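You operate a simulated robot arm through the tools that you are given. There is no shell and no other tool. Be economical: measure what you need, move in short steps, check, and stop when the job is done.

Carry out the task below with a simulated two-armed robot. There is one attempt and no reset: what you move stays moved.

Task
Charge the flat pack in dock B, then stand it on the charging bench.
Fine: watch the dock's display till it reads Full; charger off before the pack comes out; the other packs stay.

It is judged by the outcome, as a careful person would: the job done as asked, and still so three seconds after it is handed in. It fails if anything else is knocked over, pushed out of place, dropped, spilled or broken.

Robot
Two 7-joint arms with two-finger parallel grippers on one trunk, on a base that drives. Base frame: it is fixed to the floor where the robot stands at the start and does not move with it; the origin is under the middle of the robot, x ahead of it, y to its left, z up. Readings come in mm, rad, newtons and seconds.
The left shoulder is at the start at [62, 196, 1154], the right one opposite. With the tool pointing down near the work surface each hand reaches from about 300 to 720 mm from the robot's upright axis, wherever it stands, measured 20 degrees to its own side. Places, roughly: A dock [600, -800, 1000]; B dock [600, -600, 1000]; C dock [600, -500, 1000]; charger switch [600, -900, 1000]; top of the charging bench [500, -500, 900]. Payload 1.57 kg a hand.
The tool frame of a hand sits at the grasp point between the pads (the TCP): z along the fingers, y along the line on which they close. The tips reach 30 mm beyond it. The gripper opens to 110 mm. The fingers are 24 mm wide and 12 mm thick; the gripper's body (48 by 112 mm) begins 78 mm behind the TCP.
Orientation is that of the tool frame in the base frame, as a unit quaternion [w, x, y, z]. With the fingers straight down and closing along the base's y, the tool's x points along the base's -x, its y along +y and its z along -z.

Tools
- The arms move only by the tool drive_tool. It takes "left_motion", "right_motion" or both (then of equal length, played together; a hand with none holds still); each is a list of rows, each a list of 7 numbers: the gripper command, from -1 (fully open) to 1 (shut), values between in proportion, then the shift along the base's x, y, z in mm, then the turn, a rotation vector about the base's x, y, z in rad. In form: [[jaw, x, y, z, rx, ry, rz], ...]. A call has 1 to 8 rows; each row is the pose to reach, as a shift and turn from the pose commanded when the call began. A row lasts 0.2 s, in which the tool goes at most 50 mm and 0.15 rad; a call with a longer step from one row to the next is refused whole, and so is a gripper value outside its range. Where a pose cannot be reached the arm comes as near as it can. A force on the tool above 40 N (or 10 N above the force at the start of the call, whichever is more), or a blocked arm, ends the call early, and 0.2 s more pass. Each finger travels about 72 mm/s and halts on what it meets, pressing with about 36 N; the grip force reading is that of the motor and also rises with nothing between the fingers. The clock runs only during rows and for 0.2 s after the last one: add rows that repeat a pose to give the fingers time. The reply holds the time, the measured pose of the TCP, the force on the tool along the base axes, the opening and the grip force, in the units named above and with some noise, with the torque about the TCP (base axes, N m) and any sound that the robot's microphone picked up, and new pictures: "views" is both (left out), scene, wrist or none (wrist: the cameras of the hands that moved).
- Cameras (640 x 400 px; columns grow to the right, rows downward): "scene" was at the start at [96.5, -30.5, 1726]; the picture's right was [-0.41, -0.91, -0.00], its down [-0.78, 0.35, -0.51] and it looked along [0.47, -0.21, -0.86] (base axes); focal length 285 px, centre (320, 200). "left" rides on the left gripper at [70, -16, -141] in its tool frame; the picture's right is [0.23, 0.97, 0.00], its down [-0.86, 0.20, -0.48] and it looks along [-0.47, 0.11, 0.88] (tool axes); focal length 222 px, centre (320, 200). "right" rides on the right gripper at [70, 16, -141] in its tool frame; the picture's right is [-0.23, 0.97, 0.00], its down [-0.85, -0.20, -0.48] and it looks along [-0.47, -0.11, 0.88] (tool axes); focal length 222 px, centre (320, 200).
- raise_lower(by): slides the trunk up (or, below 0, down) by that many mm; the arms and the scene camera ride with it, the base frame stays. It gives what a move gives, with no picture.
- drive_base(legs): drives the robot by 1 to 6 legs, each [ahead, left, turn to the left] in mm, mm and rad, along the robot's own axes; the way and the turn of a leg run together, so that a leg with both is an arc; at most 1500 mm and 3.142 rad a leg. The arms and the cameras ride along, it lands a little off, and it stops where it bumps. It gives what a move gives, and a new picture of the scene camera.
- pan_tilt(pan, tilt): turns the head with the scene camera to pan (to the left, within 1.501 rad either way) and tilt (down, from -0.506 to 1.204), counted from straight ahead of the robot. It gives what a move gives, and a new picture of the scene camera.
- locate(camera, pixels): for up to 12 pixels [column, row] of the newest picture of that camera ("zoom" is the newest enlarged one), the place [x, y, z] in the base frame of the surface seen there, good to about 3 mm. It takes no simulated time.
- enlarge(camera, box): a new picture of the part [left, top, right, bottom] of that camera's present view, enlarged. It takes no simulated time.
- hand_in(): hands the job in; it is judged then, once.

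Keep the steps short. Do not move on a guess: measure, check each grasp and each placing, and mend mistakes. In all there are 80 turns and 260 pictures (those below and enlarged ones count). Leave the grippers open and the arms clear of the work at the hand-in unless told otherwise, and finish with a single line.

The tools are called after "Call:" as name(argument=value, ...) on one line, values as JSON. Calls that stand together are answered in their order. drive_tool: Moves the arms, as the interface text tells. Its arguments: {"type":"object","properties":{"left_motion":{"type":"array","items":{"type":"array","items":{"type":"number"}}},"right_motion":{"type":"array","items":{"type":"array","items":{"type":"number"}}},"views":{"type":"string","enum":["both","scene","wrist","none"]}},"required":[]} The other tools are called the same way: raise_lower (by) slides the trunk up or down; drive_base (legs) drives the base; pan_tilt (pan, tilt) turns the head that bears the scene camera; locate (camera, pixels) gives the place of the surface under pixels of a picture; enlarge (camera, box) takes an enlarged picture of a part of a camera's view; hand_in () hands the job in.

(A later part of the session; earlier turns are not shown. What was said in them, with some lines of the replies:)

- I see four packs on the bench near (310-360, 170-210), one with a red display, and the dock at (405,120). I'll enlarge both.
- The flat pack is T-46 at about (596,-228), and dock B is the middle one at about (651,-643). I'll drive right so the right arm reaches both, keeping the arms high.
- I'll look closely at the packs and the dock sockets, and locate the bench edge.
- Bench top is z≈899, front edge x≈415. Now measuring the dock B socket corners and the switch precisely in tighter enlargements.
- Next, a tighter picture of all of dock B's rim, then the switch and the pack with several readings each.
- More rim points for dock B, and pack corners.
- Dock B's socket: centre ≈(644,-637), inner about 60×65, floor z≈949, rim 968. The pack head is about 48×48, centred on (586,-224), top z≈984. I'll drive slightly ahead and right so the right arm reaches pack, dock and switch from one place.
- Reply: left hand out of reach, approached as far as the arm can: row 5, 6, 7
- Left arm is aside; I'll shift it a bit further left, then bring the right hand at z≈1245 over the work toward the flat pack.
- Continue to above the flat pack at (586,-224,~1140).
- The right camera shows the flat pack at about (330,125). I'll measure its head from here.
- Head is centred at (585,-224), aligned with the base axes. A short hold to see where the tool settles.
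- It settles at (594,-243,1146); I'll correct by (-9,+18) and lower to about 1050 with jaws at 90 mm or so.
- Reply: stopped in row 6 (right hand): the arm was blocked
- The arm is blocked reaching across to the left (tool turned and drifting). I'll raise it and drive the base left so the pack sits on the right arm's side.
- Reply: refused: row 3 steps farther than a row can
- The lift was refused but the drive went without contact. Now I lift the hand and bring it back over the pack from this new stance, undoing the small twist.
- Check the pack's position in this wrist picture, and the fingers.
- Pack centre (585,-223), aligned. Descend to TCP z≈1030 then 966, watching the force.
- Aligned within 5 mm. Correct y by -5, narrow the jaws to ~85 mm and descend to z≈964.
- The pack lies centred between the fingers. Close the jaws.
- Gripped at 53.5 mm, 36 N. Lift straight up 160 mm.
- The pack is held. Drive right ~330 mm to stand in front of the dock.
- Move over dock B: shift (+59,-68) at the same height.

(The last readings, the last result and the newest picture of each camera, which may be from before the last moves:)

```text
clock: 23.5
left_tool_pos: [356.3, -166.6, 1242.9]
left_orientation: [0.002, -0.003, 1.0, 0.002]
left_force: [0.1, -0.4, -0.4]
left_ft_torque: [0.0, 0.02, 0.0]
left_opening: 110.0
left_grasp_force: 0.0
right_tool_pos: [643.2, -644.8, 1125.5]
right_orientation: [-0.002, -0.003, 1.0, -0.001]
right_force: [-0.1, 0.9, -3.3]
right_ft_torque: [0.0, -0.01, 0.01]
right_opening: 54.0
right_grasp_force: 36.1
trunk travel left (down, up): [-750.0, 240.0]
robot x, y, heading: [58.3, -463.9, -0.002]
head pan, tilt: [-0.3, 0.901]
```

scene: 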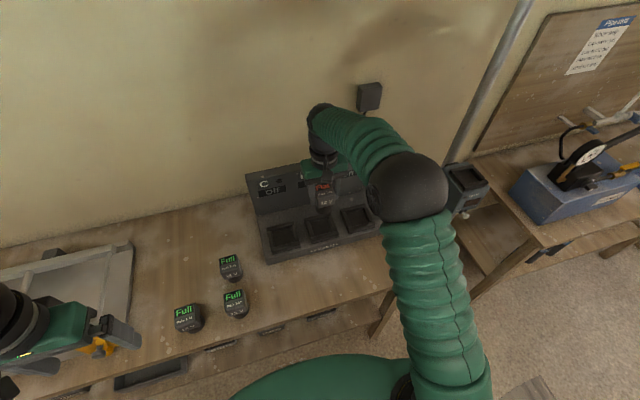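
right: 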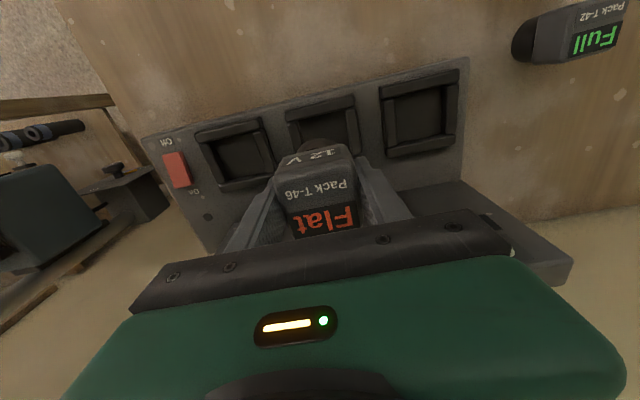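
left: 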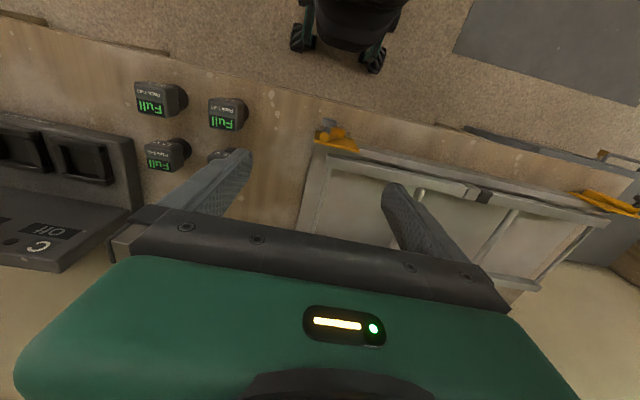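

The base was still settling (the left hand shifted too). Lower partly to z≈1065 and let it settle, then measure.

Call:
drive_tool(right_motion=[[0.6, 0, 6, -20, 0, 0, 0], [0.6, 0, 6, -40, 0, 0, 0], [0.6, 0, 6, -60, 0, 0, 0], [0.6, 0, 6, -60, 0, 0, 0], [0.6, 0, 6, -60, 0, 0, 0], [0.6, 0, 6, -60, 0, 0, 0]], views="both")

Call:
enlarge(camera="scene", box=[280, 170, 376, 260])

Call:
enlarge(camera="right", box=[250, 80, 410, 220])

```text
clock: 24.9
left_tool_pos: [357.8, -165.0, 1241.7]
left_orientation: [0.002, -0.003, 1.0, 0.002]
left_force: [0.1, -0.1, 0.6]
left_ft_torque: [-0.04, 0.0, -0.01]
left_opening: 110.2
left_grasp_force: 0.1
right_tool_pos: [642.3, -637.1, 1065.2]
right_orientation: [-0.002, -0.003, 1.0, -0.002]
right_force: [-0.6, 0.3, -2.0]
right_ft_torque: [0.04, -0.01, 0.0]
right_opening: 53.9
right_grasp_force: 36.0
trunk travel left (down, up): [-750.0, 240.0]
robot x, y, heading: [57.5, -462.2, 0.006]
head pan, tilt: [-0.3, 0.901]
```

scene: 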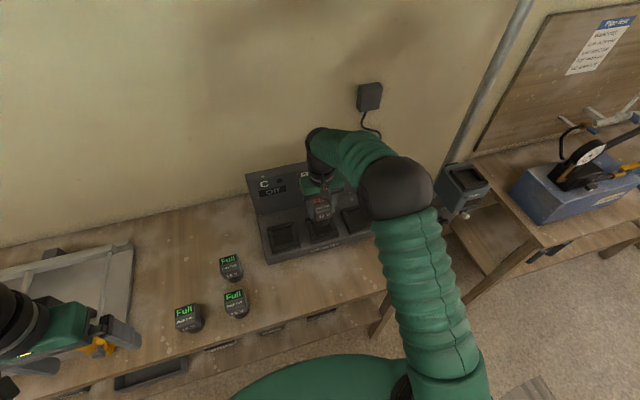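
right: 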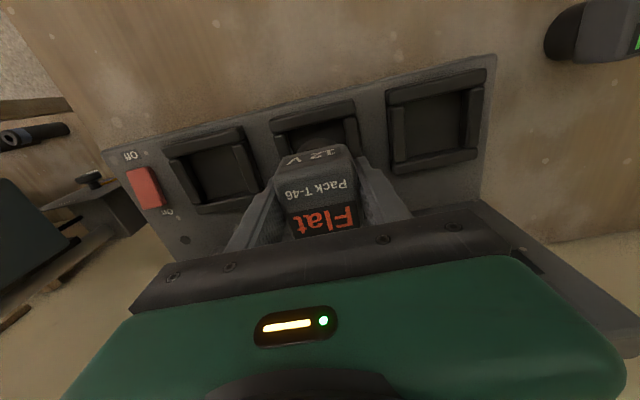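

```text
4.44 times, centred on (328, 215) of scene
```

zoom: 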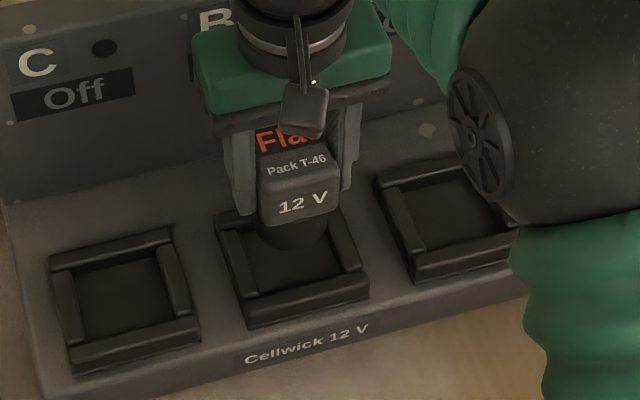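

```text
2.86 times, centred on (330, 150) of right
```

zoom: 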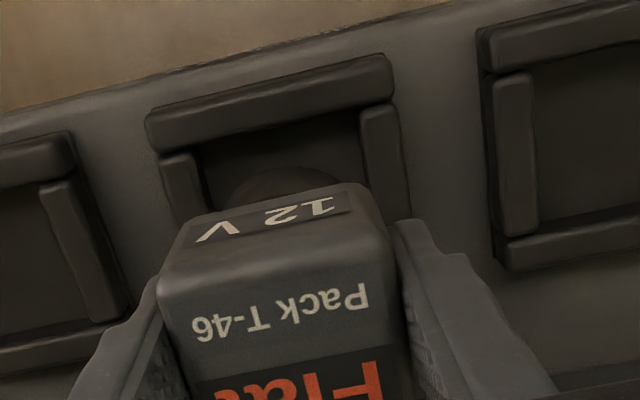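

Verify the rim of dock B from this wrist enlargement and the pack's 12 V edge.

Call:
locate(camera="zoom", pixels=[[155, 120], [385, 65], [270, 85], [175, 190], [200, 180], [385, 150], [365, 140], [395, 190], [170, 260], [385, 245], [280, 150]])

```text
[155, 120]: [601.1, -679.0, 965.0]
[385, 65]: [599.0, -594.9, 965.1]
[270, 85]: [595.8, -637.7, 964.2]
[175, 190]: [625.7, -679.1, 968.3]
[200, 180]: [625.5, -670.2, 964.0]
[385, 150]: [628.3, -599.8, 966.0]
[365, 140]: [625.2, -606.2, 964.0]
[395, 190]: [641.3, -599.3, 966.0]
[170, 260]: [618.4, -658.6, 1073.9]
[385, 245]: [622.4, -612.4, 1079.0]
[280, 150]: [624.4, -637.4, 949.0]
```

Centre confirmed (644,-638). The pack's bottom is 66 mm below the TCP, so it seats at TCP z≈1015. Lower 42 mm first.

Call:
drive_tool(right_motion=[[0.6, 1.5, -1, -10, 0, 0, 0], [0.6, 1.5, -1, -20, 0, 0, 0], [0.6, 1.5, -1, -30, 0, 0, 0], [0.6, 1.5, -1, -38, 0, 0, 0], [0.6, 1.5, -1, -44, 0, 0, 0], [0.6, 1.5, -1, -44, 0, 0, 0]], views="wrist")

Call:
enlarge(camera="scene", box=[280, 170, 376, 260])

```text
clock: 26.3
left_tool_pos: [356.9, -165.6, 1242.4]
left_orientation: [0.002, -0.003, 1.0, 0.002]
left_force: [1.2, -0.1, -0.6]
left_ft_torque: [-0.02, 0.01, -0.04]
left_opening: 110.1
left_grasp_force: 0.1
right_tool_pos: [643.6, -637.3, 1020.8]
right_orientation: [-0.001, -0.003, 1.0, -0.002]
right_force: [0.3, -0.2, -4.0]
right_ft_torque: [0.0, 0.02, 0.0]
right_opening: 53.9
right_grasp_force: 36.3
trunk travel left (down, up): [-750.0, 240.0]
robot x, y, heading: [59.4, -464.7, 0.003]
head pan, tilt: [-0.3, 0.901]
```

right: 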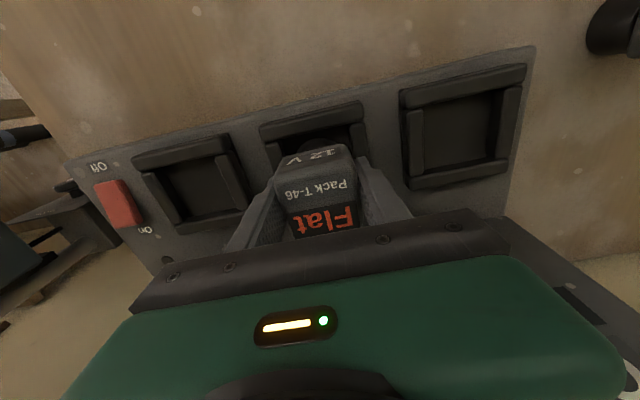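

```text
4.44 times, centred on (328, 215) of scene
```

zoom: 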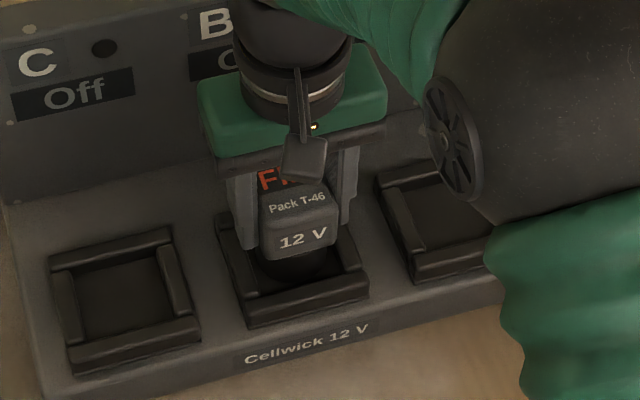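

It enters cleanly. Lower the last millimetres until contact shows.

Call:
drive_tool(right_motion=[[0.6, 0, 0, -2, 0, 0, 0], [0.6, 0, 0, -4, 0, 0, 0], [0.6, 0, 0, -6, 0, 0, 0], [0.6, 0, 0, -7, 0, 0, 0]], views="none")

```text
clock: 27.3
left_tool_pos: [356.6, -166.3, 1242.0]
left_orientation: [0.002, -0.003, 1.0, 0.0]
left_force: [-0.1, -0.2, -0.7]
left_ft_torque: [-0.01, 0.01, 0.0]
left_opening: 110.1
left_grasp_force: 0.1
right_tool_pos: [644.6, -636.7, 1014.7]
right_orientation: [-0.001, -0.003, 1.0, -0.002]
right_force: [0.0, 0.1, -0.8]
right_ft_torque: [0.07, 0.0, 0.02]
right_opening: 53.9
right_grasp_force: 36.0
trunk travel left (down, up): [-750.0, 240.0]
robot x, y, heading: [58.8, -462.8, 0.003]
head pan, tilt: [-0.3, 0.901]
```

The weight has come off (-0.8 N): touching. Press a couple more mm to seat.

Call:
drive_tool(right_motion=[[0.6, 0, 0, -1.5, 0, 0, 0], [0.6, 0, 0, -3, 0, 0, 0], [0.6, 0, 0, -3, 0, 0, 0]], views="none")

```text
clock: 28.1
left_tool_pos: [356.6, -165.0, 1242.6]
left_orientation: [0.002, -0.004, 1.0, 0.001]
left_force: [-0.3, -1.2, -0.4]
left_ft_torque: [-0.01, -0.01, 0.03]
left_opening: 110.2
left_grasp_force: 0.1
right_tool_pos: [644.5, -637.9, 1014.6]
right_orientation: [0.003, -0.002, 1.0, -0.002]
right_force: [3.8, -2.9, 28.8]
right_ft_torque: [0.11, 0.39, 0.03]
right_opening: 53.8
right_grasp_force: 36.3
trunk travel left (down, up): [-750.0, 240.0]
robot x, y, heading: [62.0, -462.9, -0.003]
head pan, tilt: [-0.3, 0.901]
```

Seated hard on the floor (29 N up). Ease off 3 mm, open, and rise.

Call:
drive_tool(right_motion=[[0.6, 0, 0, 2.5, 0, 0, 0], [0.2, 0, 0, 2.5, 0, 0, 0], [-0.5, 0, 0, 2.5, 0, 0, 0], [-0.5, 0, 0, 2.5, 0, 0, 0], [-0.5, 0, 0, 2.5, 0, 0, 0], [-0.5, 0, 0, 30, 0, 0, 0], [-0.5, 0, 0, 70, 0, 0, 0], [-0.5, 0, 0, 110, 0, 0, 0]], views="both")

```text
clock: 29.9
left_tool_pos: [356.4, -165.5, 1241.8]
left_orientation: [0.001, -0.003, 1.0, 0.001]
left_force: [-0.1, -0.4, 0.5]
left_ft_torque: [-0.04, 0.0, -0.02]
left_opening: 110.0
left_grasp_force: 0.1
right_tool_pos: [644.5, -639.0, 1122.2]
right_orientation: [-0.001, -0.003, 1.0, -0.001]
right_force: [-0.5, -0.2, -0.1]
right_ft_torque: [-0.01, 0.02, -0.02]
right_opening: 82.3
right_grasp_force: 0.0
trunk travel left (down, up): [-750.0, 240.0]
robot x, y, heading: [57.6, -466.5, -0.001]
head pan, tilt: [-0.3, 0.901]
```

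scene: 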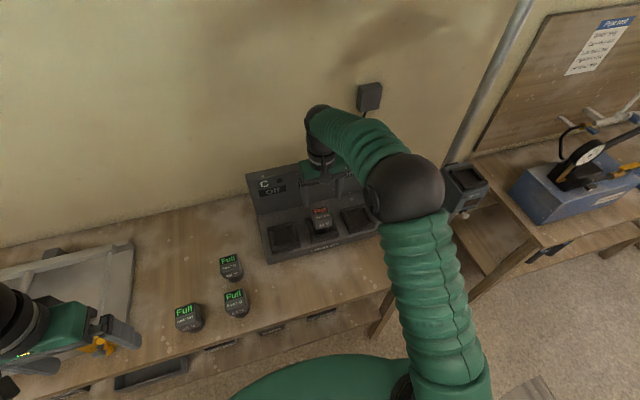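
right: 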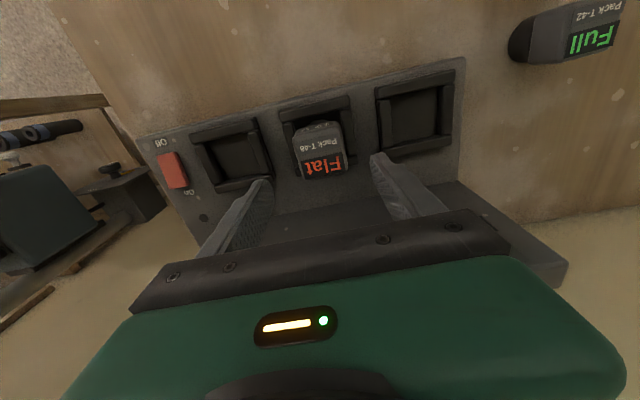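

The pack stands in B. Zoom on it and on the switch to measure the rocker's shape and both its ends.

Call:
enlarge(camera="right", box=[280, 90, 360, 190])

Call:
enlarge(camera="right", box=[140, 130, 220, 220])

Call:
locate(camera="right", pixels=[[162, 157], [172, 154], [167, 165], [172, 172], [177, 180], [170, 186], [184, 184], [177, 186], [165, 180], [163, 143], [188, 192]])

```text
4.00 times, centred on (320, 140) of right
```

zoom: 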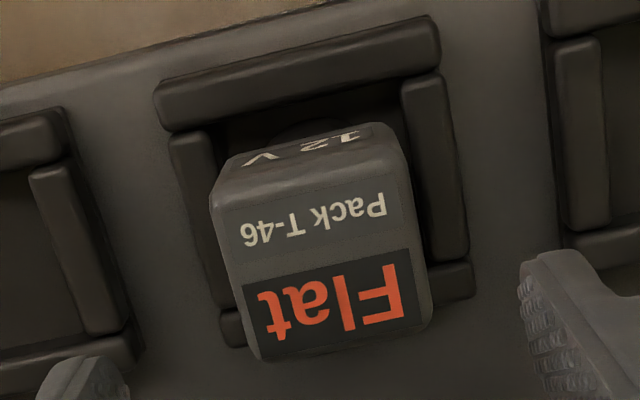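

```text
4.44 times, centred on (180, 175) of right
```

zoom: 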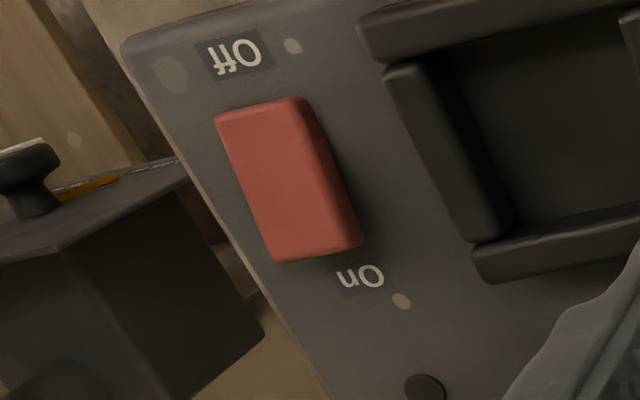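

```text
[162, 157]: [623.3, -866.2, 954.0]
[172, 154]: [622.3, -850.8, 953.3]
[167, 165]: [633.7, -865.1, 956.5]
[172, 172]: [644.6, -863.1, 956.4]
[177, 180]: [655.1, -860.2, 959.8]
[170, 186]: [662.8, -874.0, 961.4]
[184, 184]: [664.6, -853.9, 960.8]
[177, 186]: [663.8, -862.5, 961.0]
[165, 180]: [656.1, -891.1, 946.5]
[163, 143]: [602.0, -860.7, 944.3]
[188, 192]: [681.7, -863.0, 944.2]
```

Rocker: Off (front) end low at z 953, On (rear) end raised at (662,-862,961). The On end must be pressed. Shut the jaws and move above it.

Call:
drive_tool(right_motion=[[0, 0, -40, 0, 0, 0, 0], [0.6, 5, -85, 0, 0, 0, 0], [1, 10, -130, 0, 0, 0, 0], [1, 15, -175, 0, 0, 0, 0], [1, 17, -223, 0, 0, 0, 0], [1, 17, -223, -30, 0, 0, 0], [1, 17, -223, -60, 0, 0, 0], [1, 17, -223, -60, 0, 0, 0]], views="both")

```text
clock: 31.7
left_tool_pos: [355.8, -165.8, 1242.0]
left_orientation: [0.002, -0.002, 1.0, 0.002]
left_force: [-0.4, 0.2, -0.8]
left_ft_torque: [0.01, 0.0, 0.04]
left_opening: 109.9
left_grasp_force: 0.0
right_tool_pos: [660.6, -861.3, 1062.6]
right_orientation: [-0.001, -0.002, 1.0, -0.001]
right_force: [0.1, 0.9, 0.5]
right_ft_torque: [-0.01, -0.01, -0.03]
right_opening: 0.0
right_grasp_force: 20.8
trunk travel left (down, up): [-750.0, 240.0]
robot x, y, heading: [64.7, -461.8, 0.005]
head pan, tilt: [-0.3, 0.901]
```

scene: 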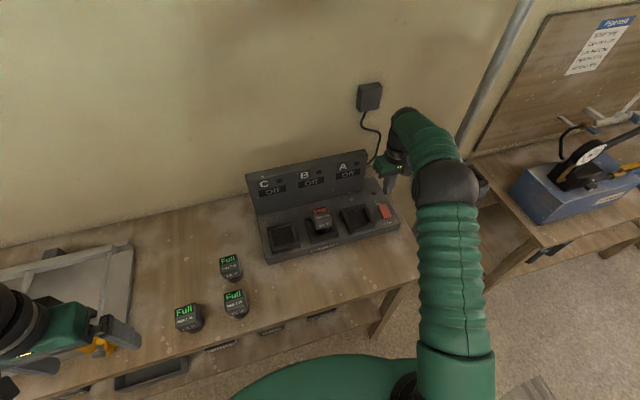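
right: 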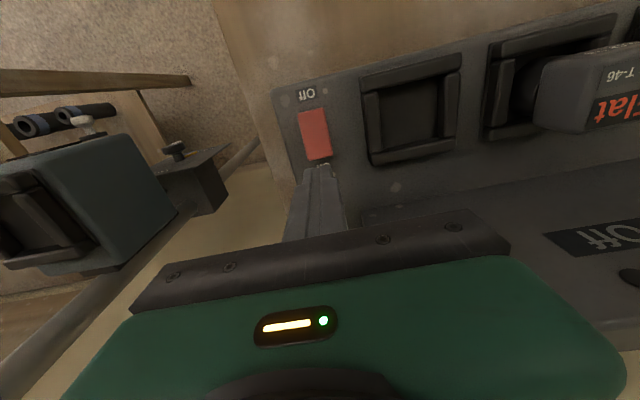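

Fingers are directly over the On end. Lower and press gently down to TCP z≈983.

Call:
drive_tool(right_motion=[[1, 1, -1, -30, 0, 0, 0], [1, 1, -1, -60, 0, 0, 0], [1, 1, -1, -68, 0, 0, 0], [1, 1, -1, -72, 0, 0, 0], [1, 1, -1, -75, 0, 0, 0], [1, 1, -1, -78, 0, 0, 0], [1, 1, -1, -80, 0, 0, 0]], views="scene")

Call:
enlarge(camera="scene", box=[240, 140, 416, 260])

```text
clock: 33.3
left_tool_pos: [353.8, -164.0, 1243.0]
left_orientation: [0.003, -0.003, 1.0, 0.001]
left_force: [-0.2, -0.6, 0.4]
left_ft_torque: [-0.01, -0.04, 0.01]
left_opening: 109.8
left_grasp_force: 0.1
right_tool_pos: [663.4, -862.4, 987.3]
right_orientation: [0.004, -0.003, 1.0, -0.004]
right_force: [5.8, -5.6, 29.6]
right_ft_torque: [-0.04, 0.2, 0.44]
right_opening: 0.0
right_grasp_force: 21.9
trunk travel left (down, up): [-750.0, 240.0]
robot x, y, heading: [61.9, -462.7, 0.001]
head pan, tilt: [-0.3, 0.901]
```

scene: 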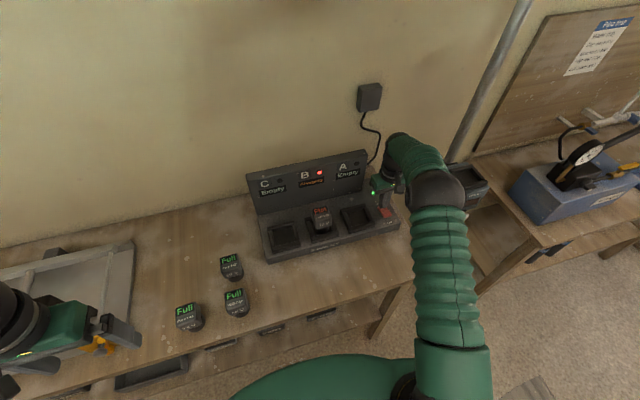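

```text
3.33 times, centred on (328, 200) of scene
```

zoom: 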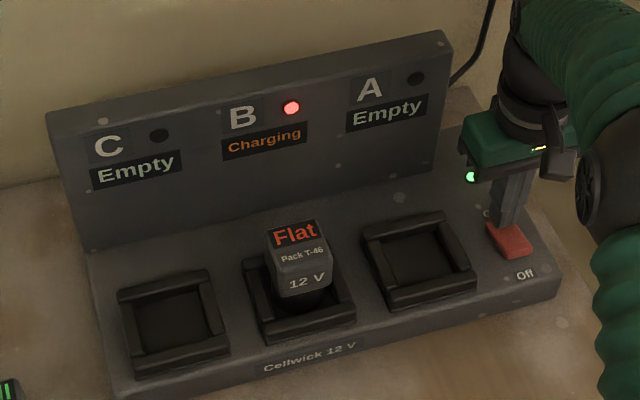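

The charger is on: B reads "Charging". I lift 40 mm, still over the switch, and wait, watching B.

Call:
drive_tool(right_motion=[[1, 0, 0, 20, 0, 0, 0], [1, 0, 0, 50, 0, 0, 0], [1, 0, 0, 50, 0, 0, 0], [1, 0, 0, 50, 0, 0, 0], [1, 0, 0, 50, 0, 0, 0], [1, 0, 0, 50, 0, 0, 0], [1, 0, 0, 50, 0, 0, 0], [1, 0, 0, 50, 0, 0, 0]], views="none")

Call:
enlarge(camera="scene", box=[240, 140, 416, 260])

```text
clock: 35.1
left_tool_pos: [357.4, -165.9, 1241.7]
left_orientation: [0.002, -0.003, 1.0, 0.002]
left_force: [-0.8, 0.4, 0.3]
left_ft_torque: [-0.02, 0.03, 0.0]
left_opening: 109.8
left_grasp_force: 0.1
right_tool_pos: [663.5, -863.0, 1032.3]
right_orientation: [-0.002, -0.002, 1.0, 0.0]
right_force: [0.4, 0.5, -1.0]
right_ft_torque: [-0.02, -0.03, 0.01]
right_opening: 0.0
right_grasp_force: 21.4
trunk travel left (down, up): [-750.0, 240.0]
robot x, y, heading: [61.7, -460.9, 0.004]
head pan, tilt: [-0.3, 0.901]
```

```text
3.33 times, centred on (328, 200) of scene
```

zoom: 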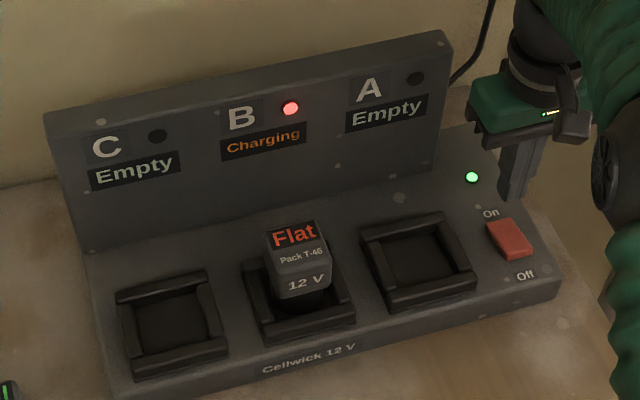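

Still charging. While waiting I position the closed fingers above the Off end (x≈624), well clear of it.

Call:
drive_tool(right_motion=[[1, -20, 0, 5, 0, 0, 0], [1, -39, 1, 10, 0, 0, 0], [1, -39, 1, 10, 0, 0, 0], [1, -39, 1, 10, 0, 0, 0], [1, -39, 1, 10, 0, 0, 0], [1, -39, 1, 10, 0, 0, 0], [1, -39, 1, 10, 0, 0, 0], [1, -39, 1, 10, 0, 0, 0]], views="none")

Call:
drive_tool(right_motion=[[1, 0, 0, 0, 0, 0, 0], [1, 0, 0, 0, 0, 0, 0], [1, 0, 0, 0, 0, 0, 0], [1, 0, 0, 0, 0, 0, 0], [1, 0, 0, 0, 0, 0, 0], [1, 0, 0, 0, 0, 0, 0], [1, 0, 0, 0, 0, 0, 0], [1, 0, 0, 0, 0, 0, 0]], views="none")

Call:
drive_tool(right_motion=[[1, 0, 0, 0, 0, 0, 0], [1, 0, 0, 0, 0, 0, 0], [1, 0, 0, 0, 0, 0, 0], [1, 0, 0, 0, 0, 0, 0], [1, 0, 0, 0, 0, 0, 0], [1, 0, 0, 0, 0, 0, 0], [1, 0, 0, 0, 0, 0, 0], [1, 0, 0, 0, 0, 0, 0]], views="wrist")

Call:
enlarge(camera="scene", box=[240, 140, 416, 260])

```text
clock: 36.9
left_tool_pos: [357.6, -166.7, 1242.6]
left_orientation: [0.002, -0.003, 1.0, 0.002]
left_force: [0.6, 0.8, 0.1]
left_ft_torque: [-0.02, 0.02, 0.0]
left_opening: 109.9
left_grasp_force: 0.1
right_tool_pos: [623.0, -860.8, 1043.0]
right_orientation: [-0.001, -0.003, 1.0, -0.001]
right_force: [-1.0, 0.4, -0.7]
right_ft_torque: [0.02, 0.01, -0.02]
right_opening: 0.3
right_grasp_force: 21.1
trunk travel left (down, up): [-750.0, 240.0]
robot x, y, heading: [61.0, -462.6, 0.001]
head pan, tilt: [-0.3, 0.901]
```

```text
clock: 38.7
left_tool_pos: [356.2, -167.1, 1242.0]
left_orientation: [0.003, -0.003, 1.0, 0.001]
left_force: [0.1, 0.0, 0.5]
left_ft_torque: [0.0, 0.0, 0.02]
left_opening: 109.9
left_grasp_force: 0.1
right_tool_pos: [624.1, -861.2, 1041.9]
right_orientation: [-0.002, -0.003, 1.0, -0.001]
right_force: [0.4, 0.0, -0.6]
right_ft_torque: [0.03, -0.04, 0.03]
right_opening: 0.0
right_grasp_force: 20.9
trunk travel left (down, up): [-750.0, 240.0]
robot x, y, heading: [58.1, -463.8, -0.004]
head pan, tilt: [-0.3, 0.901]
```

```text
clock: 40.5
left_tool_pos: [356.1, -166.6, 1242.5]
left_orientation: [0.001, -0.003, 1.0, 0.002]
left_force: [0.2, 0.0, 0.2]
left_ft_torque: [0.01, 0.01, 0.0]
left_opening: 110.1
left_grasp_force: 0.1
right_tool_pos: [623.0, -861.1, 1041.5]
right_orientation: [-0.001, -0.002, 1.0, -0.001]
right_force: [-0.8, -0.8, -0.1]
right_ft_torque: [0.03, 0.0, -0.03]
right_opening: 0.0
right_grasp_force: 21.6
trunk travel left (down, up): [-750.0, 240.0]
robot x, y, heading: [61.2, -463.7, 0.005]
head pan, tilt: [-0.3, 0.901]
```

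right: 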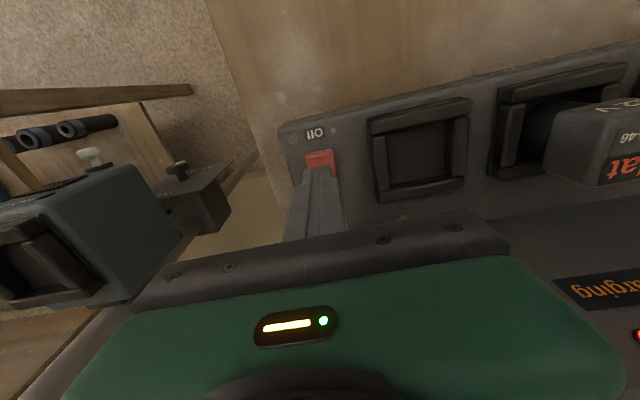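

```text
3.33 times, centred on (328, 200) of scene
```

zoom: 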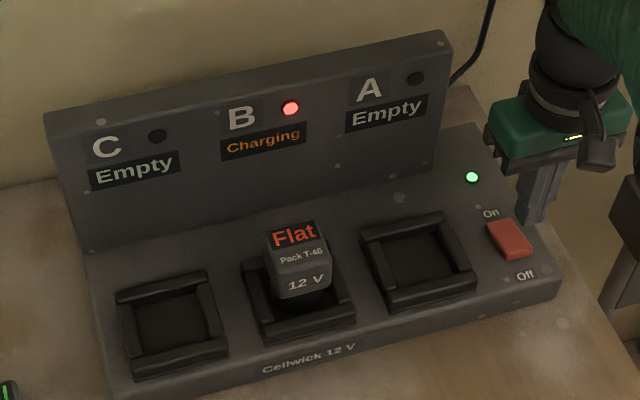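

Still "Charging" at 40.5 s. Wait further in several holds, then look.

Call:
drive_tool(right_motion=[[1, 0, 0, 0, 0, 0, 0], [1, 0, 0, 0, 0, 0, 0], [1, 0, 0, 0, 0, 0, 0], [1, 0, 0, 0, 0, 0, 0], [1, 0, 0, 0, 0, 0, 0], [1, 0, 0, 0, 0, 0, 0], [1, 0, 0, 0, 0, 0, 0], [1, 0, 0, 0, 0, 0, 0]], views="none")

Call:
drive_tool(right_motion=[[1, 0, 0, 0, 0, 0, 0], [1, 0, 0, 0, 0, 0, 0], [1, 0, 0, 0, 0, 0, 0], [1, 0, 0, 0, 0, 0, 0], [1, 0, 0, 0, 0, 0, 0], [1, 0, 0, 0, 0, 0, 0], [1, 0, 0, 0, 0, 0, 0], [1, 0, 0, 0, 0, 0, 0]], views="none")

Call:
drive_tool(right_motion=[[1, 0, 0, 0, 0, 0, 0], [1, 0, 0, 0, 0, 0, 0], [1, 0, 0, 0, 0, 0, 0], [1, 0, 0, 0, 0, 0, 0], [1, 0, 0, 0, 0, 0, 0], [1, 0, 0, 0, 0, 0, 0], [1, 0, 0, 0, 0, 0, 0], [1, 0, 0, 0, 0, 0, 0]], views="none")

Call:
enlarge(camera="scene", box=[240, 140, 416, 260])

```text
clock: 42.3
left_tool_pos: [357.5, -165.2, 1242.7]
left_orientation: [0.002, -0.003, 1.0, 0.002]
left_force: [0.3, 0.2, 0.4]
left_ft_torque: [0.01, 0.0, -0.01]
left_opening: 110.1
left_grasp_force: 0.2
right_tool_pos: [623.2, -860.8, 1042.9]
right_orientation: [-0.002, -0.003, 1.0, -0.001]
right_force: [1.2, 0.4, 0.1]
right_ft_torque: [-0.02, -0.01, -0.03]
right_opening: 0.0
right_grasp_force: 21.6
trunk travel left (down, up): [-750.0, 240.0]
robot x, y, heading: [59.8, -462.3, -0.003]
head pan, tilt: [-0.3, 0.901]
```

```text
clock: 44.1
left_tool_pos: [357.5, -166.4, 1242.7]
left_orientation: [0.002, -0.003, 1.0, 0.001]
left_force: [-0.5, -0.3, 0.3]
left_ft_torque: [-0.01, 0.03, 0.0]
left_opening: 109.9
left_grasp_force: 0.0
right_tool_pos: [624.6, -861.4, 1041.9]
right_orientation: [-0.002, -0.003, 1.0, 0.0]
right_force: [0.7, -0.8, 1.2]
right_ft_torque: [0.04, 0.0, 0.01]
right_opening: 0.0
right_grasp_force: 21.6
trunk travel left (down, up): [-750.0, 240.0]
robot x, y, heading: [59.9, -463.0, 0.001]
head pan, tilt: [-0.3, 0.901]
```

```text
clock: 45.9
left_tool_pos: [357.1, -166.8, 1242.4]
left_orientation: [0.001, -0.004, 1.0, 0.001]
left_force: [0.1, 1.2, -0.6]
left_ft_torque: [-0.02, -0.02, 0.01]
left_opening: 110.0
left_grasp_force: 0.0
right_tool_pos: [623.7, -860.5, 1041.0]
right_orientation: [-0.002, -0.003, 1.0, -0.001]
right_force: [1.1, -0.3, -0.4]
right_ft_torque: [0.04, -0.02, -0.03]
right_opening: 0.0
right_grasp_force: 20.9
trunk travel left (down, up): [-750.0, 240.0]
robot x, y, heading: [57.6, -456.8, 0.002]
head pan, tilt: [-0.3, 0.901]
```

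```text
3.33 times, centred on (328, 200) of scene
```

zoom: 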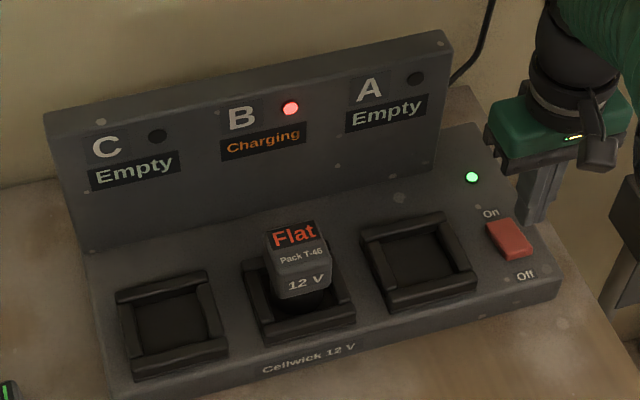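

Still charging after about 13 s. Keep waiting.

Call:
drive_tool(right_motion=[[1, 0, 0, 0, 0, 0, 0], [1, 0, 0, 0, 0, 0, 0], [1, 0, 0, 0, 0, 0, 0], [1, 0, 0, 0, 0, 0, 0], [1, 0, 0, 0, 0, 0, 0], [1, 0, 0, 0, 0, 0, 0], [1, 0, 0, 0, 0, 0, 0], [1, 0, 0, 0, 0, 0, 0]], views="none")

Call:
drive_tool(right_motion=[[1, 0, 0, 0, 0, 0, 0], [1, 0, 0, 0, 0, 0, 0], [1, 0, 0, 0, 0, 0, 0], [1, 0, 0, 0, 0, 0, 0], [1, 0, 0, 0, 0, 0, 0], [1, 0, 0, 0, 0, 0, 0], [1, 0, 0, 0, 0, 0, 0], [1, 0, 0, 0, 0, 0, 0]], views="none")

Call:
drive_tool(right_motion=[[1, 0, 0, 0, 0, 0, 0], [1, 0, 0, 0, 0, 0, 0], [1, 0, 0, 0, 0, 0, 0], [1, 0, 0, 0, 0, 0, 0], [1, 0, 0, 0, 0, 0, 0], [1, 0, 0, 0, 0, 0, 0], [1, 0, 0, 0, 0, 0, 0], [1, 0, 0, 0, 0, 0, 0]], views="none")

Call:
enlarge(camera="scene", box=[240, 140, 416, 260])

```text
clock: 47.7
left_tool_pos: [357.0, -166.2, 1242.9]
left_orientation: [0.001, -0.003, 1.0, 0.002]
left_force: [0.4, -0.8, -0.1]
left_ft_torque: [-0.01, 0.01, 0.0]
left_opening: 110.0
left_grasp_force: 0.1
right_tool_pos: [624.2, -861.3, 1041.9]
right_orientation: [-0.001, -0.003, 1.0, 0.0]
right_force: [0.8, 0.4, -0.5]
right_ft_torque: [0.03, 0.02, 0.0]
right_opening: 0.2
right_grasp_force: 21.4
trunk travel left (down, up): [-750.0, 240.0]
robot x, y, heading: [56.6, -463.5, -0.001]
head pan, tilt: [-0.3, 0.901]
```

```text
clock: 49.5
left_tool_pos: [356.7, -166.6, 1243.5]
left_orientation: [0.003, -0.003, 1.0, 0.001]
left_force: [0.0, 0.1, -0.3]
left_ft_torque: [-0.01, 0.07, 0.0]
left_opening: 110.0
left_grasp_force: 0.1
right_tool_pos: [623.9, -860.3, 1042.0]
right_orientation: [-0.001, -0.003, 1.0, -0.001]
right_force: [-1.0, 1.0, -0.1]
right_ft_torque: [0.03, -0.01, 0.0]
right_opening: 0.0
right_grasp_force: 21.3
trunk travel left (down, up): [-750.0, 240.0]
robot x, y, heading: [60.0, -458.1, 0.003]
head pan, tilt: [-0.3, 0.901]
```

```text
clock: 51.3
left_tool_pos: [356.9, -165.3, 1242.1]
left_orientation: [0.002, -0.003, 1.0, 0.002]
left_force: [0.6, 0.4, 0.5]
left_ft_torque: [0.0, 0.01, 0.01]
left_opening: 109.8
left_grasp_force: 0.1
right_tool_pos: [624.0, -861.1, 1041.0]
right_orientation: [-0.002, -0.003, 1.0, -0.001]
right_force: [0.1, -0.4, 0.2]
right_ft_torque: [-0.01, -0.02, 0.0]
right_opening: 0.0
right_grasp_force: 21.0
trunk travel left (down, up): [-750.0, 240.0]
robot x, y, heading: [61.1, -462.9, 0.008]
head pan, tilt: [-0.3, 0.901]
```

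```text
3.33 times, centred on (328, 200) of scene
```

zoom: 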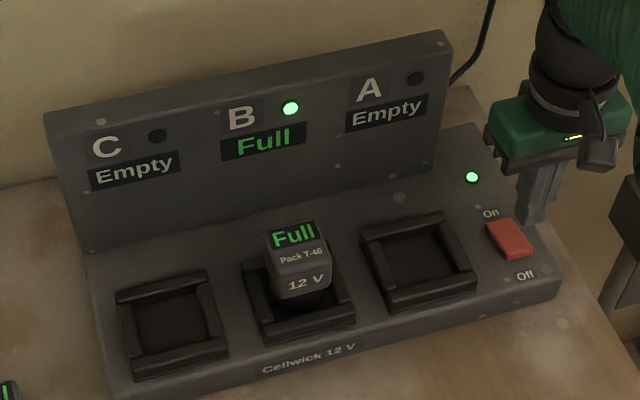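

B reads "Full". Press the Off end: down from 1041 to about 983.

Call:
drive_tool(right_motion=[[1, -2, 0, -25, 0, 0, 0], [1, -2, 0, -45, 0, 0, 0], [1, -2, 0, -50, 0, 0, 0], [1, -2, 0, -54, 0, 0, 0], [1, -2, 0, -57, 0, 0, 0], [1, -2, 0, -59, 0, 0, 0]], views="none")

Call:
enlarge(camera="scene", box=[240, 140, 416, 260])

```text
clock: 52.7
left_tool_pos: [354.5, -164.7, 1244.1]
left_orientation: [0.002, -0.003, 1.0, 0.001]
left_force: [0.0, 0.3, 0.3]
left_ft_torque: [0.01, -0.02, 0.0]
left_opening: 110.0
left_grasp_force: 0.0
right_tool_pos: [620.6, -861.1, 986.0]
right_orientation: [0.001, -0.003, 1.0, -0.003]
right_force: [-1.3, -3.1, 18.5]
right_ft_torque: [-0.07, -0.21, -0.16]
right_opening: 0.1
right_grasp_force: 21.3
trunk travel left (down, up): [-750.0, 240.0]
robot x, y, heading: [64.8, -462.6, 0.003]
head pan, tilt: [-0.3, 0.901]
```

```text
3.33 times, centred on (328, 200) of scene
```

zoom: 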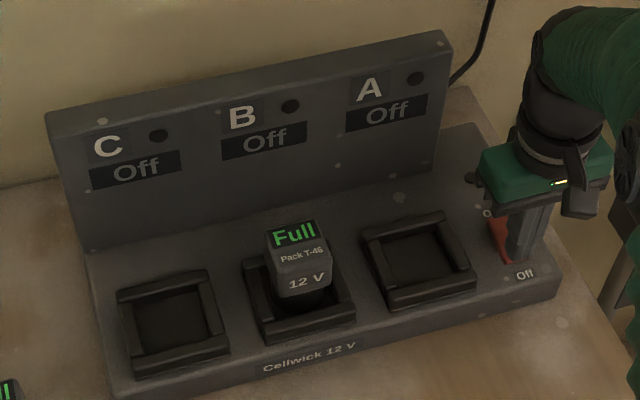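

The charger is off, and the pack shows Full. Lift and return above the pack, opening the jaws on the way.

Call:
drive_tool(right_motion=[[1, 0, 0, 40, 0, 0, 0], [1, 3, 0, 88, 0, 0, 0], [1, 6, 20, 133, 0, 0, 0], [0.5, 10, 65, 137, 0, 0, 0], [0, 14, 113, 137, 0, 0, 0], [-0.55, 18, 160, 137, 0, 0, 0], [-0.55, 24, 205, 137, 0, 0, 0], [-0.55, 24, 223, 137, 0, 0, 0]], views="none")

Call:
drive_tool(right_motion=[[-0.55, 0, 0, 0, 0, 0, 0], [-0.55, 0, 0, 0, 0, 0, 0]], views="both")

```text
clock: 54.5
left_tool_pos: [356.7, -164.5, 1242.6]
left_orientation: [0.002, -0.003, 1.0, 0.0]
left_force: [0.0, -0.7, -0.2]
left_ft_torque: [-0.01, -0.01, -0.03]
left_opening: 109.9
left_grasp_force: 0.0
right_tool_pos: [645.7, -635.9, 1119.2]
right_orientation: [-0.002, -0.002, 1.0, -0.002]
right_force: [-0.2, -0.2, 0.0]
right_ft_torque: [-0.03, 0.01, 0.02]
right_opening: 85.2
right_grasp_force: 0.0
trunk travel left (down, up): [-750.0, 240.0]
robot x, y, heading: [60.9, -462.3, 0.002]
head pan, tilt: [-0.3, 0.901]
```

```text
clock: 55.1
left_tool_pos: [356.8, -165.8, 1241.6]
left_orientation: [0.002, -0.002, 1.0, 0.001]
left_force: [-0.9, 0.0, 0.2]
left_ft_torque: [0.01, 0.0, 0.01]
left_opening: 110.1
left_grasp_force: 0.0
right_tool_pos: [646.1, -638.1, 1119.3]
right_orientation: [-0.002, -0.002, 1.0, -0.002]
right_force: [-0.1, -0.5, 0.0]
right_ft_torque: [0.03, 0.01, 0.02]
right_opening: 85.2
right_grasp_force: 0.0
trunk travel left (down, up): [-750.0, 240.0]
robot x, y, heading: [57.4, -461.3, 0.001]
head pan, tilt: [-0.3, 0.901]
```

scene: 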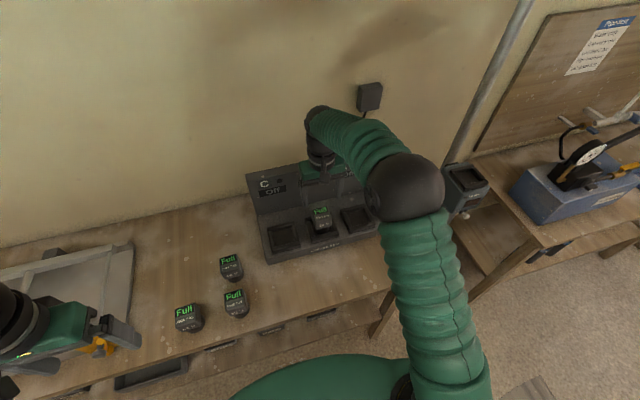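
right: 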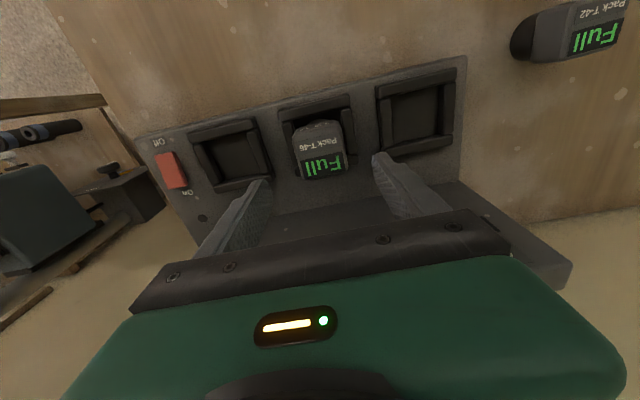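

Tool is over the pack (646,-638). Lower to the same grip height, TCP ≈1016, then close.

Call:
drive_tool(right_motion=[[-0.55, -1, 0, -40, 0, 0, 0], [-0.55, -1, 0, -80, 0, 0, 0], [-0.55, -1, 0, -103, 0, 0, 0], [-0.55, -1, 0, -103, 0, 0, 0], [0, -1, 0, -103, 0, 0, 0], [0.6, -1, 0, -103, 0, 0, 0], [0.6, -1, 0, -103, 0, 0, 0], [0.6, -1, 0, -103, 0, 0, 0]], views="wrist")

```text
clock: 56.9
left_tool_pos: [356.7, -166.5, 1241.6]
left_orientation: [0.001, -0.003, 1.0, 0.0]
left_force: [0.3, 0.9, 0.1]
left_ft_torque: [0.0, 0.02, 0.01]
left_opening: 110.2
left_grasp_force: 0.1
right_tool_pos: [644.6, -638.5, 1015.9]
right_orientation: [-0.001, -0.003, 1.0, -0.002]
right_force: [-0.8, 1.1, 0.7]
right_ft_torque: [0.11, 0.01, -0.01]
right_opening: 53.7
right_grasp_force: 35.9
trunk travel left (down, up): [-750.0, 240.0]
robot x, y, heading: [60.2, -464.4, 0.003]
head pan, tilt: [-0.3, 0.901]
```

right: 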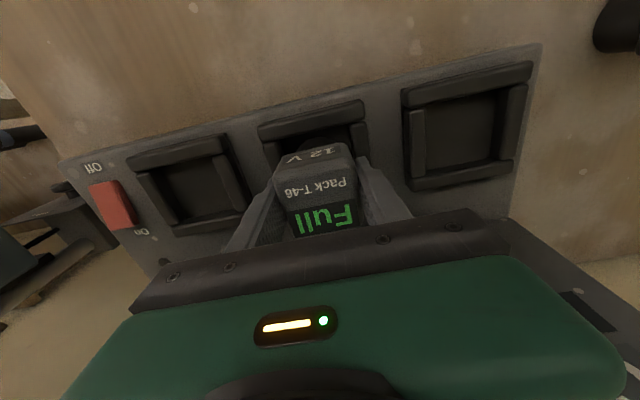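

Gripped. Lift straight up, then move to the free bench area in front of the dock at about (500,-560).

Call:
drive_tool(right_motion=[[0.6, 0, 0, 15, 0, 0, 0], [0.6, 0, 0, 45, 0, 0, 0], [0.6, 0, 0, 80, 0, 0, 0], [0.6, 0, 0, 100, 0, 0, 0], [0.6, -35, 20, 100, 0, 0, 0], [0.6, -75, 40, 100, 0, 0, 0], [0.6, -115, 60, 100, 0, 0, 0], [0.6, -145, 78, 100, 0, 0, 0]], views="none")

Call:
drive_tool(right_motion=[[0.6, 0, 0, -20, 0, 0, 0], [0.6, 0, 0, -60, 0, 0, 0], [0.6, 0, 0, -100, 0, 0, 0], [0.6, 0, 0, -100, 0, 0, 0]], views="both")

```text
clock: 58.7
left_tool_pos: [356.8, -164.7, 1241.8]
left_orientation: [0.003, -0.003, 1.0, 0.001]
left_force: [0.8, -0.1, 0.8]
left_ft_torque: [0.0, 0.0, -0.03]
left_opening: 110.0
left_grasp_force: 0.1
right_tool_pos: [498.1, -560.2, 1117.3]
right_orientation: [-0.001, -0.003, 1.0, -0.002]
right_force: [-0.6, -0.8, -3.4]
right_ft_torque: [-0.03, 0.01, -0.03]
right_opening: 53.8
right_grasp_force: 36.2
trunk travel left (down, up): [-750.0, 240.0]
robot x, y, heading: [59.0, -460.8, 0.004]
head pan, tilt: [-0.3, 0.901]
```

```text
clock: 59.7
left_tool_pos: [356.9, -165.7, 1243.1]
left_orientation: [0.002, -0.002, 1.0, 0.001]
left_force: [0.0, 0.3, 0.1]
left_ft_torque: [-0.02, 0.01, 0.0]
left_opening: 110.0
left_grasp_force: 0.1
right_tool_pos: [498.3, -559.6, 1016.7]
right_orientation: [-0.002, -0.003, 1.0, -0.002]
right_force: [-0.4, -0.6, -3.4]
right_ft_torque: [0.01, -0.01, 0.02]
right_opening: 53.9
right_grasp_force: 36.0
trunk travel left (down, up): [-750.0, 240.0]
robot x, y, heading: [60.7, -461.5, 0.004]
head pan, tilt: [-0.3, 0.901]
```

scene: 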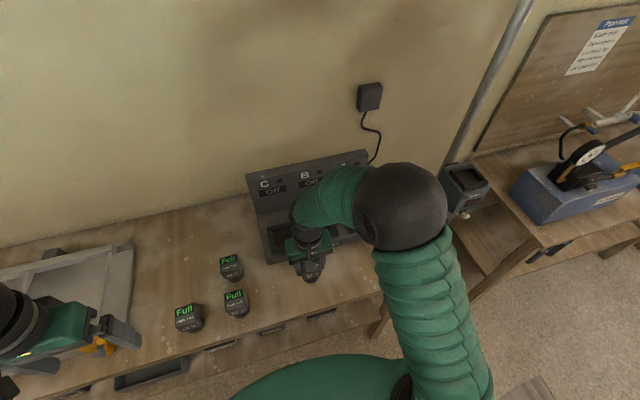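
right: 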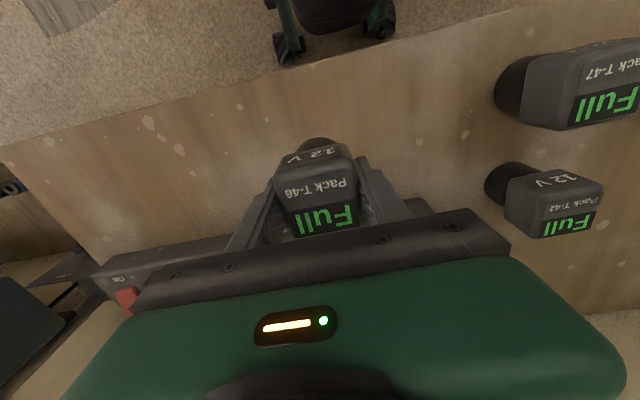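

The spot is clear bare bench. Lower to contact near TCP z≈965.

Call:
drive_tool(right_motion=[[0.6, 0, 0, -20, 0, 0, 0], [0.6, 0, 0, -38, 0, 0, 0], [0.6, 0, 0, -46, 0, 0, 0], [0.6, 0, 0, -49, 0, 0, 0], [0.6, 0, 0, -51, 0, 0, 0], [0.6, 0, 0, -52, 0, 0, 0], [0.6, 0, 0, -52, 0, 0, 0]], views="none")

```text
clock: 61.3
left_tool_pos: [356.1, -164.7, 1242.4]
left_orientation: [0.003, -0.002, 1.0, 0.001]
left_force: [0.4, 0.5, 0.0]
left_ft_torque: [-0.02, 0.0, -0.01]
left_opening: 110.0
left_grasp_force: 0.1
right_tool_pos: [498.9, -560.5, 966.3]
right_orientation: [0.0, -0.003, 1.0, -0.002]
right_force: [0.8, -2.1, 14.8]
right_ft_torque: [0.22, 0.24, 0.01]
right_opening: 53.7
right_grasp_force: 35.8
trunk travel left (down, up): [-750.0, 240.0]
robot x, y, heading: [60.8, -460.8, 0.004]
head pan, tilt: [-0.3, 0.901]
```

It rests on the bench (15 N). Ease off, open, and rise.

Call:
drive_tool(right_motion=[[0.6, 0, 0, 1.2, 0, 0, 0], [0.3, 0, 0, 1.2, 0, 0, 0], [-0.5, 0, 0, 1.2, 0, 0, 0], [-0.5, 0, 0, 1.2, 0, 0, 0], [-0.5, 0, 0, 1.2, 0, 0, 0], [-0.5, 0, 0, 40, 0, 0, 0], [-0.5, 0, 0, 85, 0, 0, 0], [-0.5, 0, 0, 130, 0, 0, 0]], views="none")

Call:
drive_tool(right_motion=[[-1, 0, 0, 45, 0, 0, 0], [-1, 0, -30, 80, 0, 0, 0], [-1, -20, -75, 100, 0, 0, 0], [-1, -50, -105, 120, 0, 0, 0], [-1, -80, -140, 130, 0, 0, 0], [-1, -110, -175, 130, 0, 0, 0], [-1, -130, -210, 130, 0, 0, 0], [-1, -130, -230, 130, 0, 0, 0]], views="scene")

Call:
enlarge(camera="scene", box=[160, 150, 400, 330])

```text
clock: 63.1
left_tool_pos: [356.4, -165.7, 1243.1]
left_orientation: [0.002, -0.003, 1.0, 0.001]
left_force: [-0.4, -0.1, -0.1]
left_ft_torque: [0.02, 0.0, 0.02]
left_opening: 110.2
left_grasp_force: 0.0
right_tool_pos: [499.2, -559.3, 1094.3]
right_orientation: [-0.002, -0.003, 1.0, -0.002]
right_force: [-0.1, -0.3, -0.5]
right_ft_torque: [0.01, -0.03, -0.01]
right_opening: 82.5
right_grasp_force: 0.0
trunk travel left (down, up): [-750.0, 240.0]
robot x, y, heading: [58.0, -465.1, -0.001]
head pan, tilt: [-0.3, 0.901]
```

```text
refused: row 3 steps farther than a row can; nothing moved
```

```text
2.22 times, centred on (280, 240) of scene
```

zoom: 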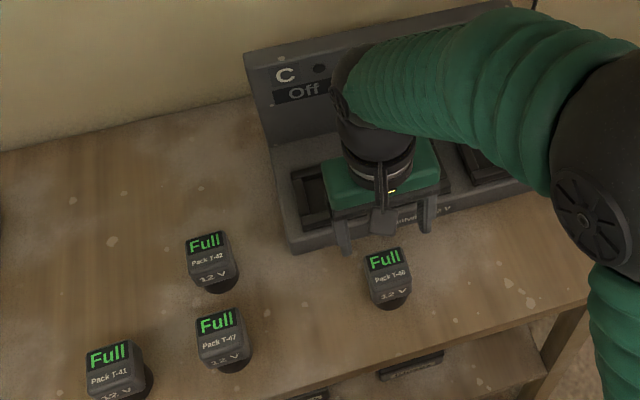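

The pack stands upright and reads Full. Move the right hand up and away to the front-right with smaller steps.

Call:
drive_tool(right_motion=[[-1, 0, 0, 40, 0, 0, 0], [-1, 0, -20, 80, 0, 0, 0], [-1, -15, -60, 100, 0, 0, 0], [-1, -35, -95, 120, 0, 0, 0], [-1, -60, -130, 130, 0, 0, 0], [-1, -85, -165, 130, 0, 0, 0], [-1, -105, -200, 130, 0, 0, 0], [-1, -105, -230, 130, 0, 0, 0]], views="scene")

Call:
enlarge(camera="scene", box=[160, 150, 416, 330])

Call:
locate(camera="scene", pixels=[[304, 247], [230, 260], [235, 297], [187, 311]])

```text
clock: 64.9
left_tool_pos: [357.3, -166.1, 1243.6]
left_orientation: [0.002, -0.002, 1.0, 0.002]
left_force: [0.2, 0.1, -0.4]
left_ft_torque: [0.02, 0.02, 0.0]
left_opening: 109.9
left_grasp_force: 0.1
right_tool_pos: [394.2, -790.4, 1224.3]
right_orientation: [-0.001, -0.003, 1.0, -0.001]
right_force: [0.2, -1.0, 0.0]
right_ft_torque: [0.0, 0.03, -0.01]
right_opening: 110.1
right_grasp_force: 0.0
trunk travel left (down, up): [-750.0, 240.0]
robot x, y, heading: [60.5, -462.4, 0.004]
head pan, tilt: [-0.3, 0.901]
```

scene: 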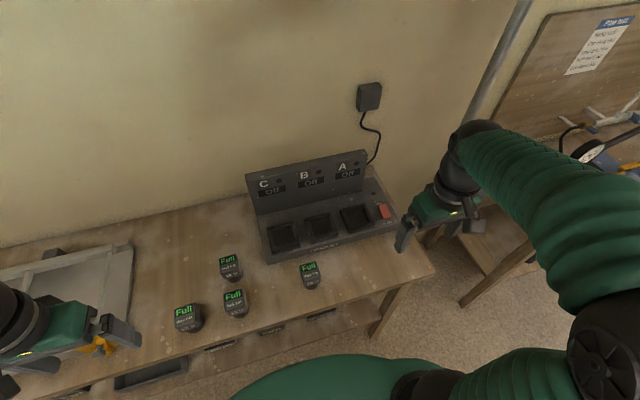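

```text
2.22 times, centred on (288, 240) of scene
```

zoom: 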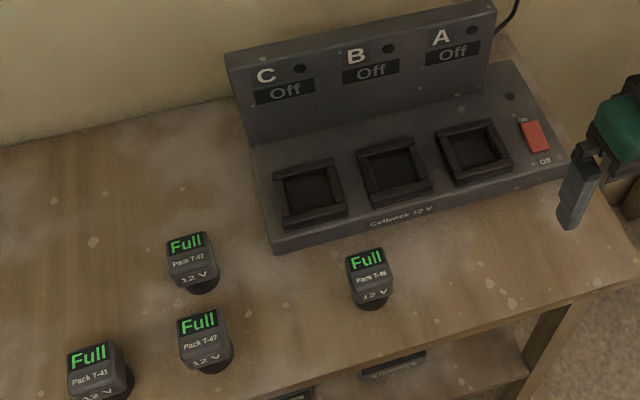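

```text
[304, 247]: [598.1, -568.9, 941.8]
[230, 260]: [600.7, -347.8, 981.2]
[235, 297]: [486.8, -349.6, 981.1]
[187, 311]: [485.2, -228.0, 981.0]
```

T-46 stands upright on the bench reading Full, the charger is off, the other packs haven't moved, and the grippers are open and clear. Handing in.

Call:
hand_in()

```text
The job is handed in.
```

Pack T-46 was charged in dock B until the display read Full, the charger was switched off before the pack came out, and it now stands on the charging bench with the other packs left where they were.
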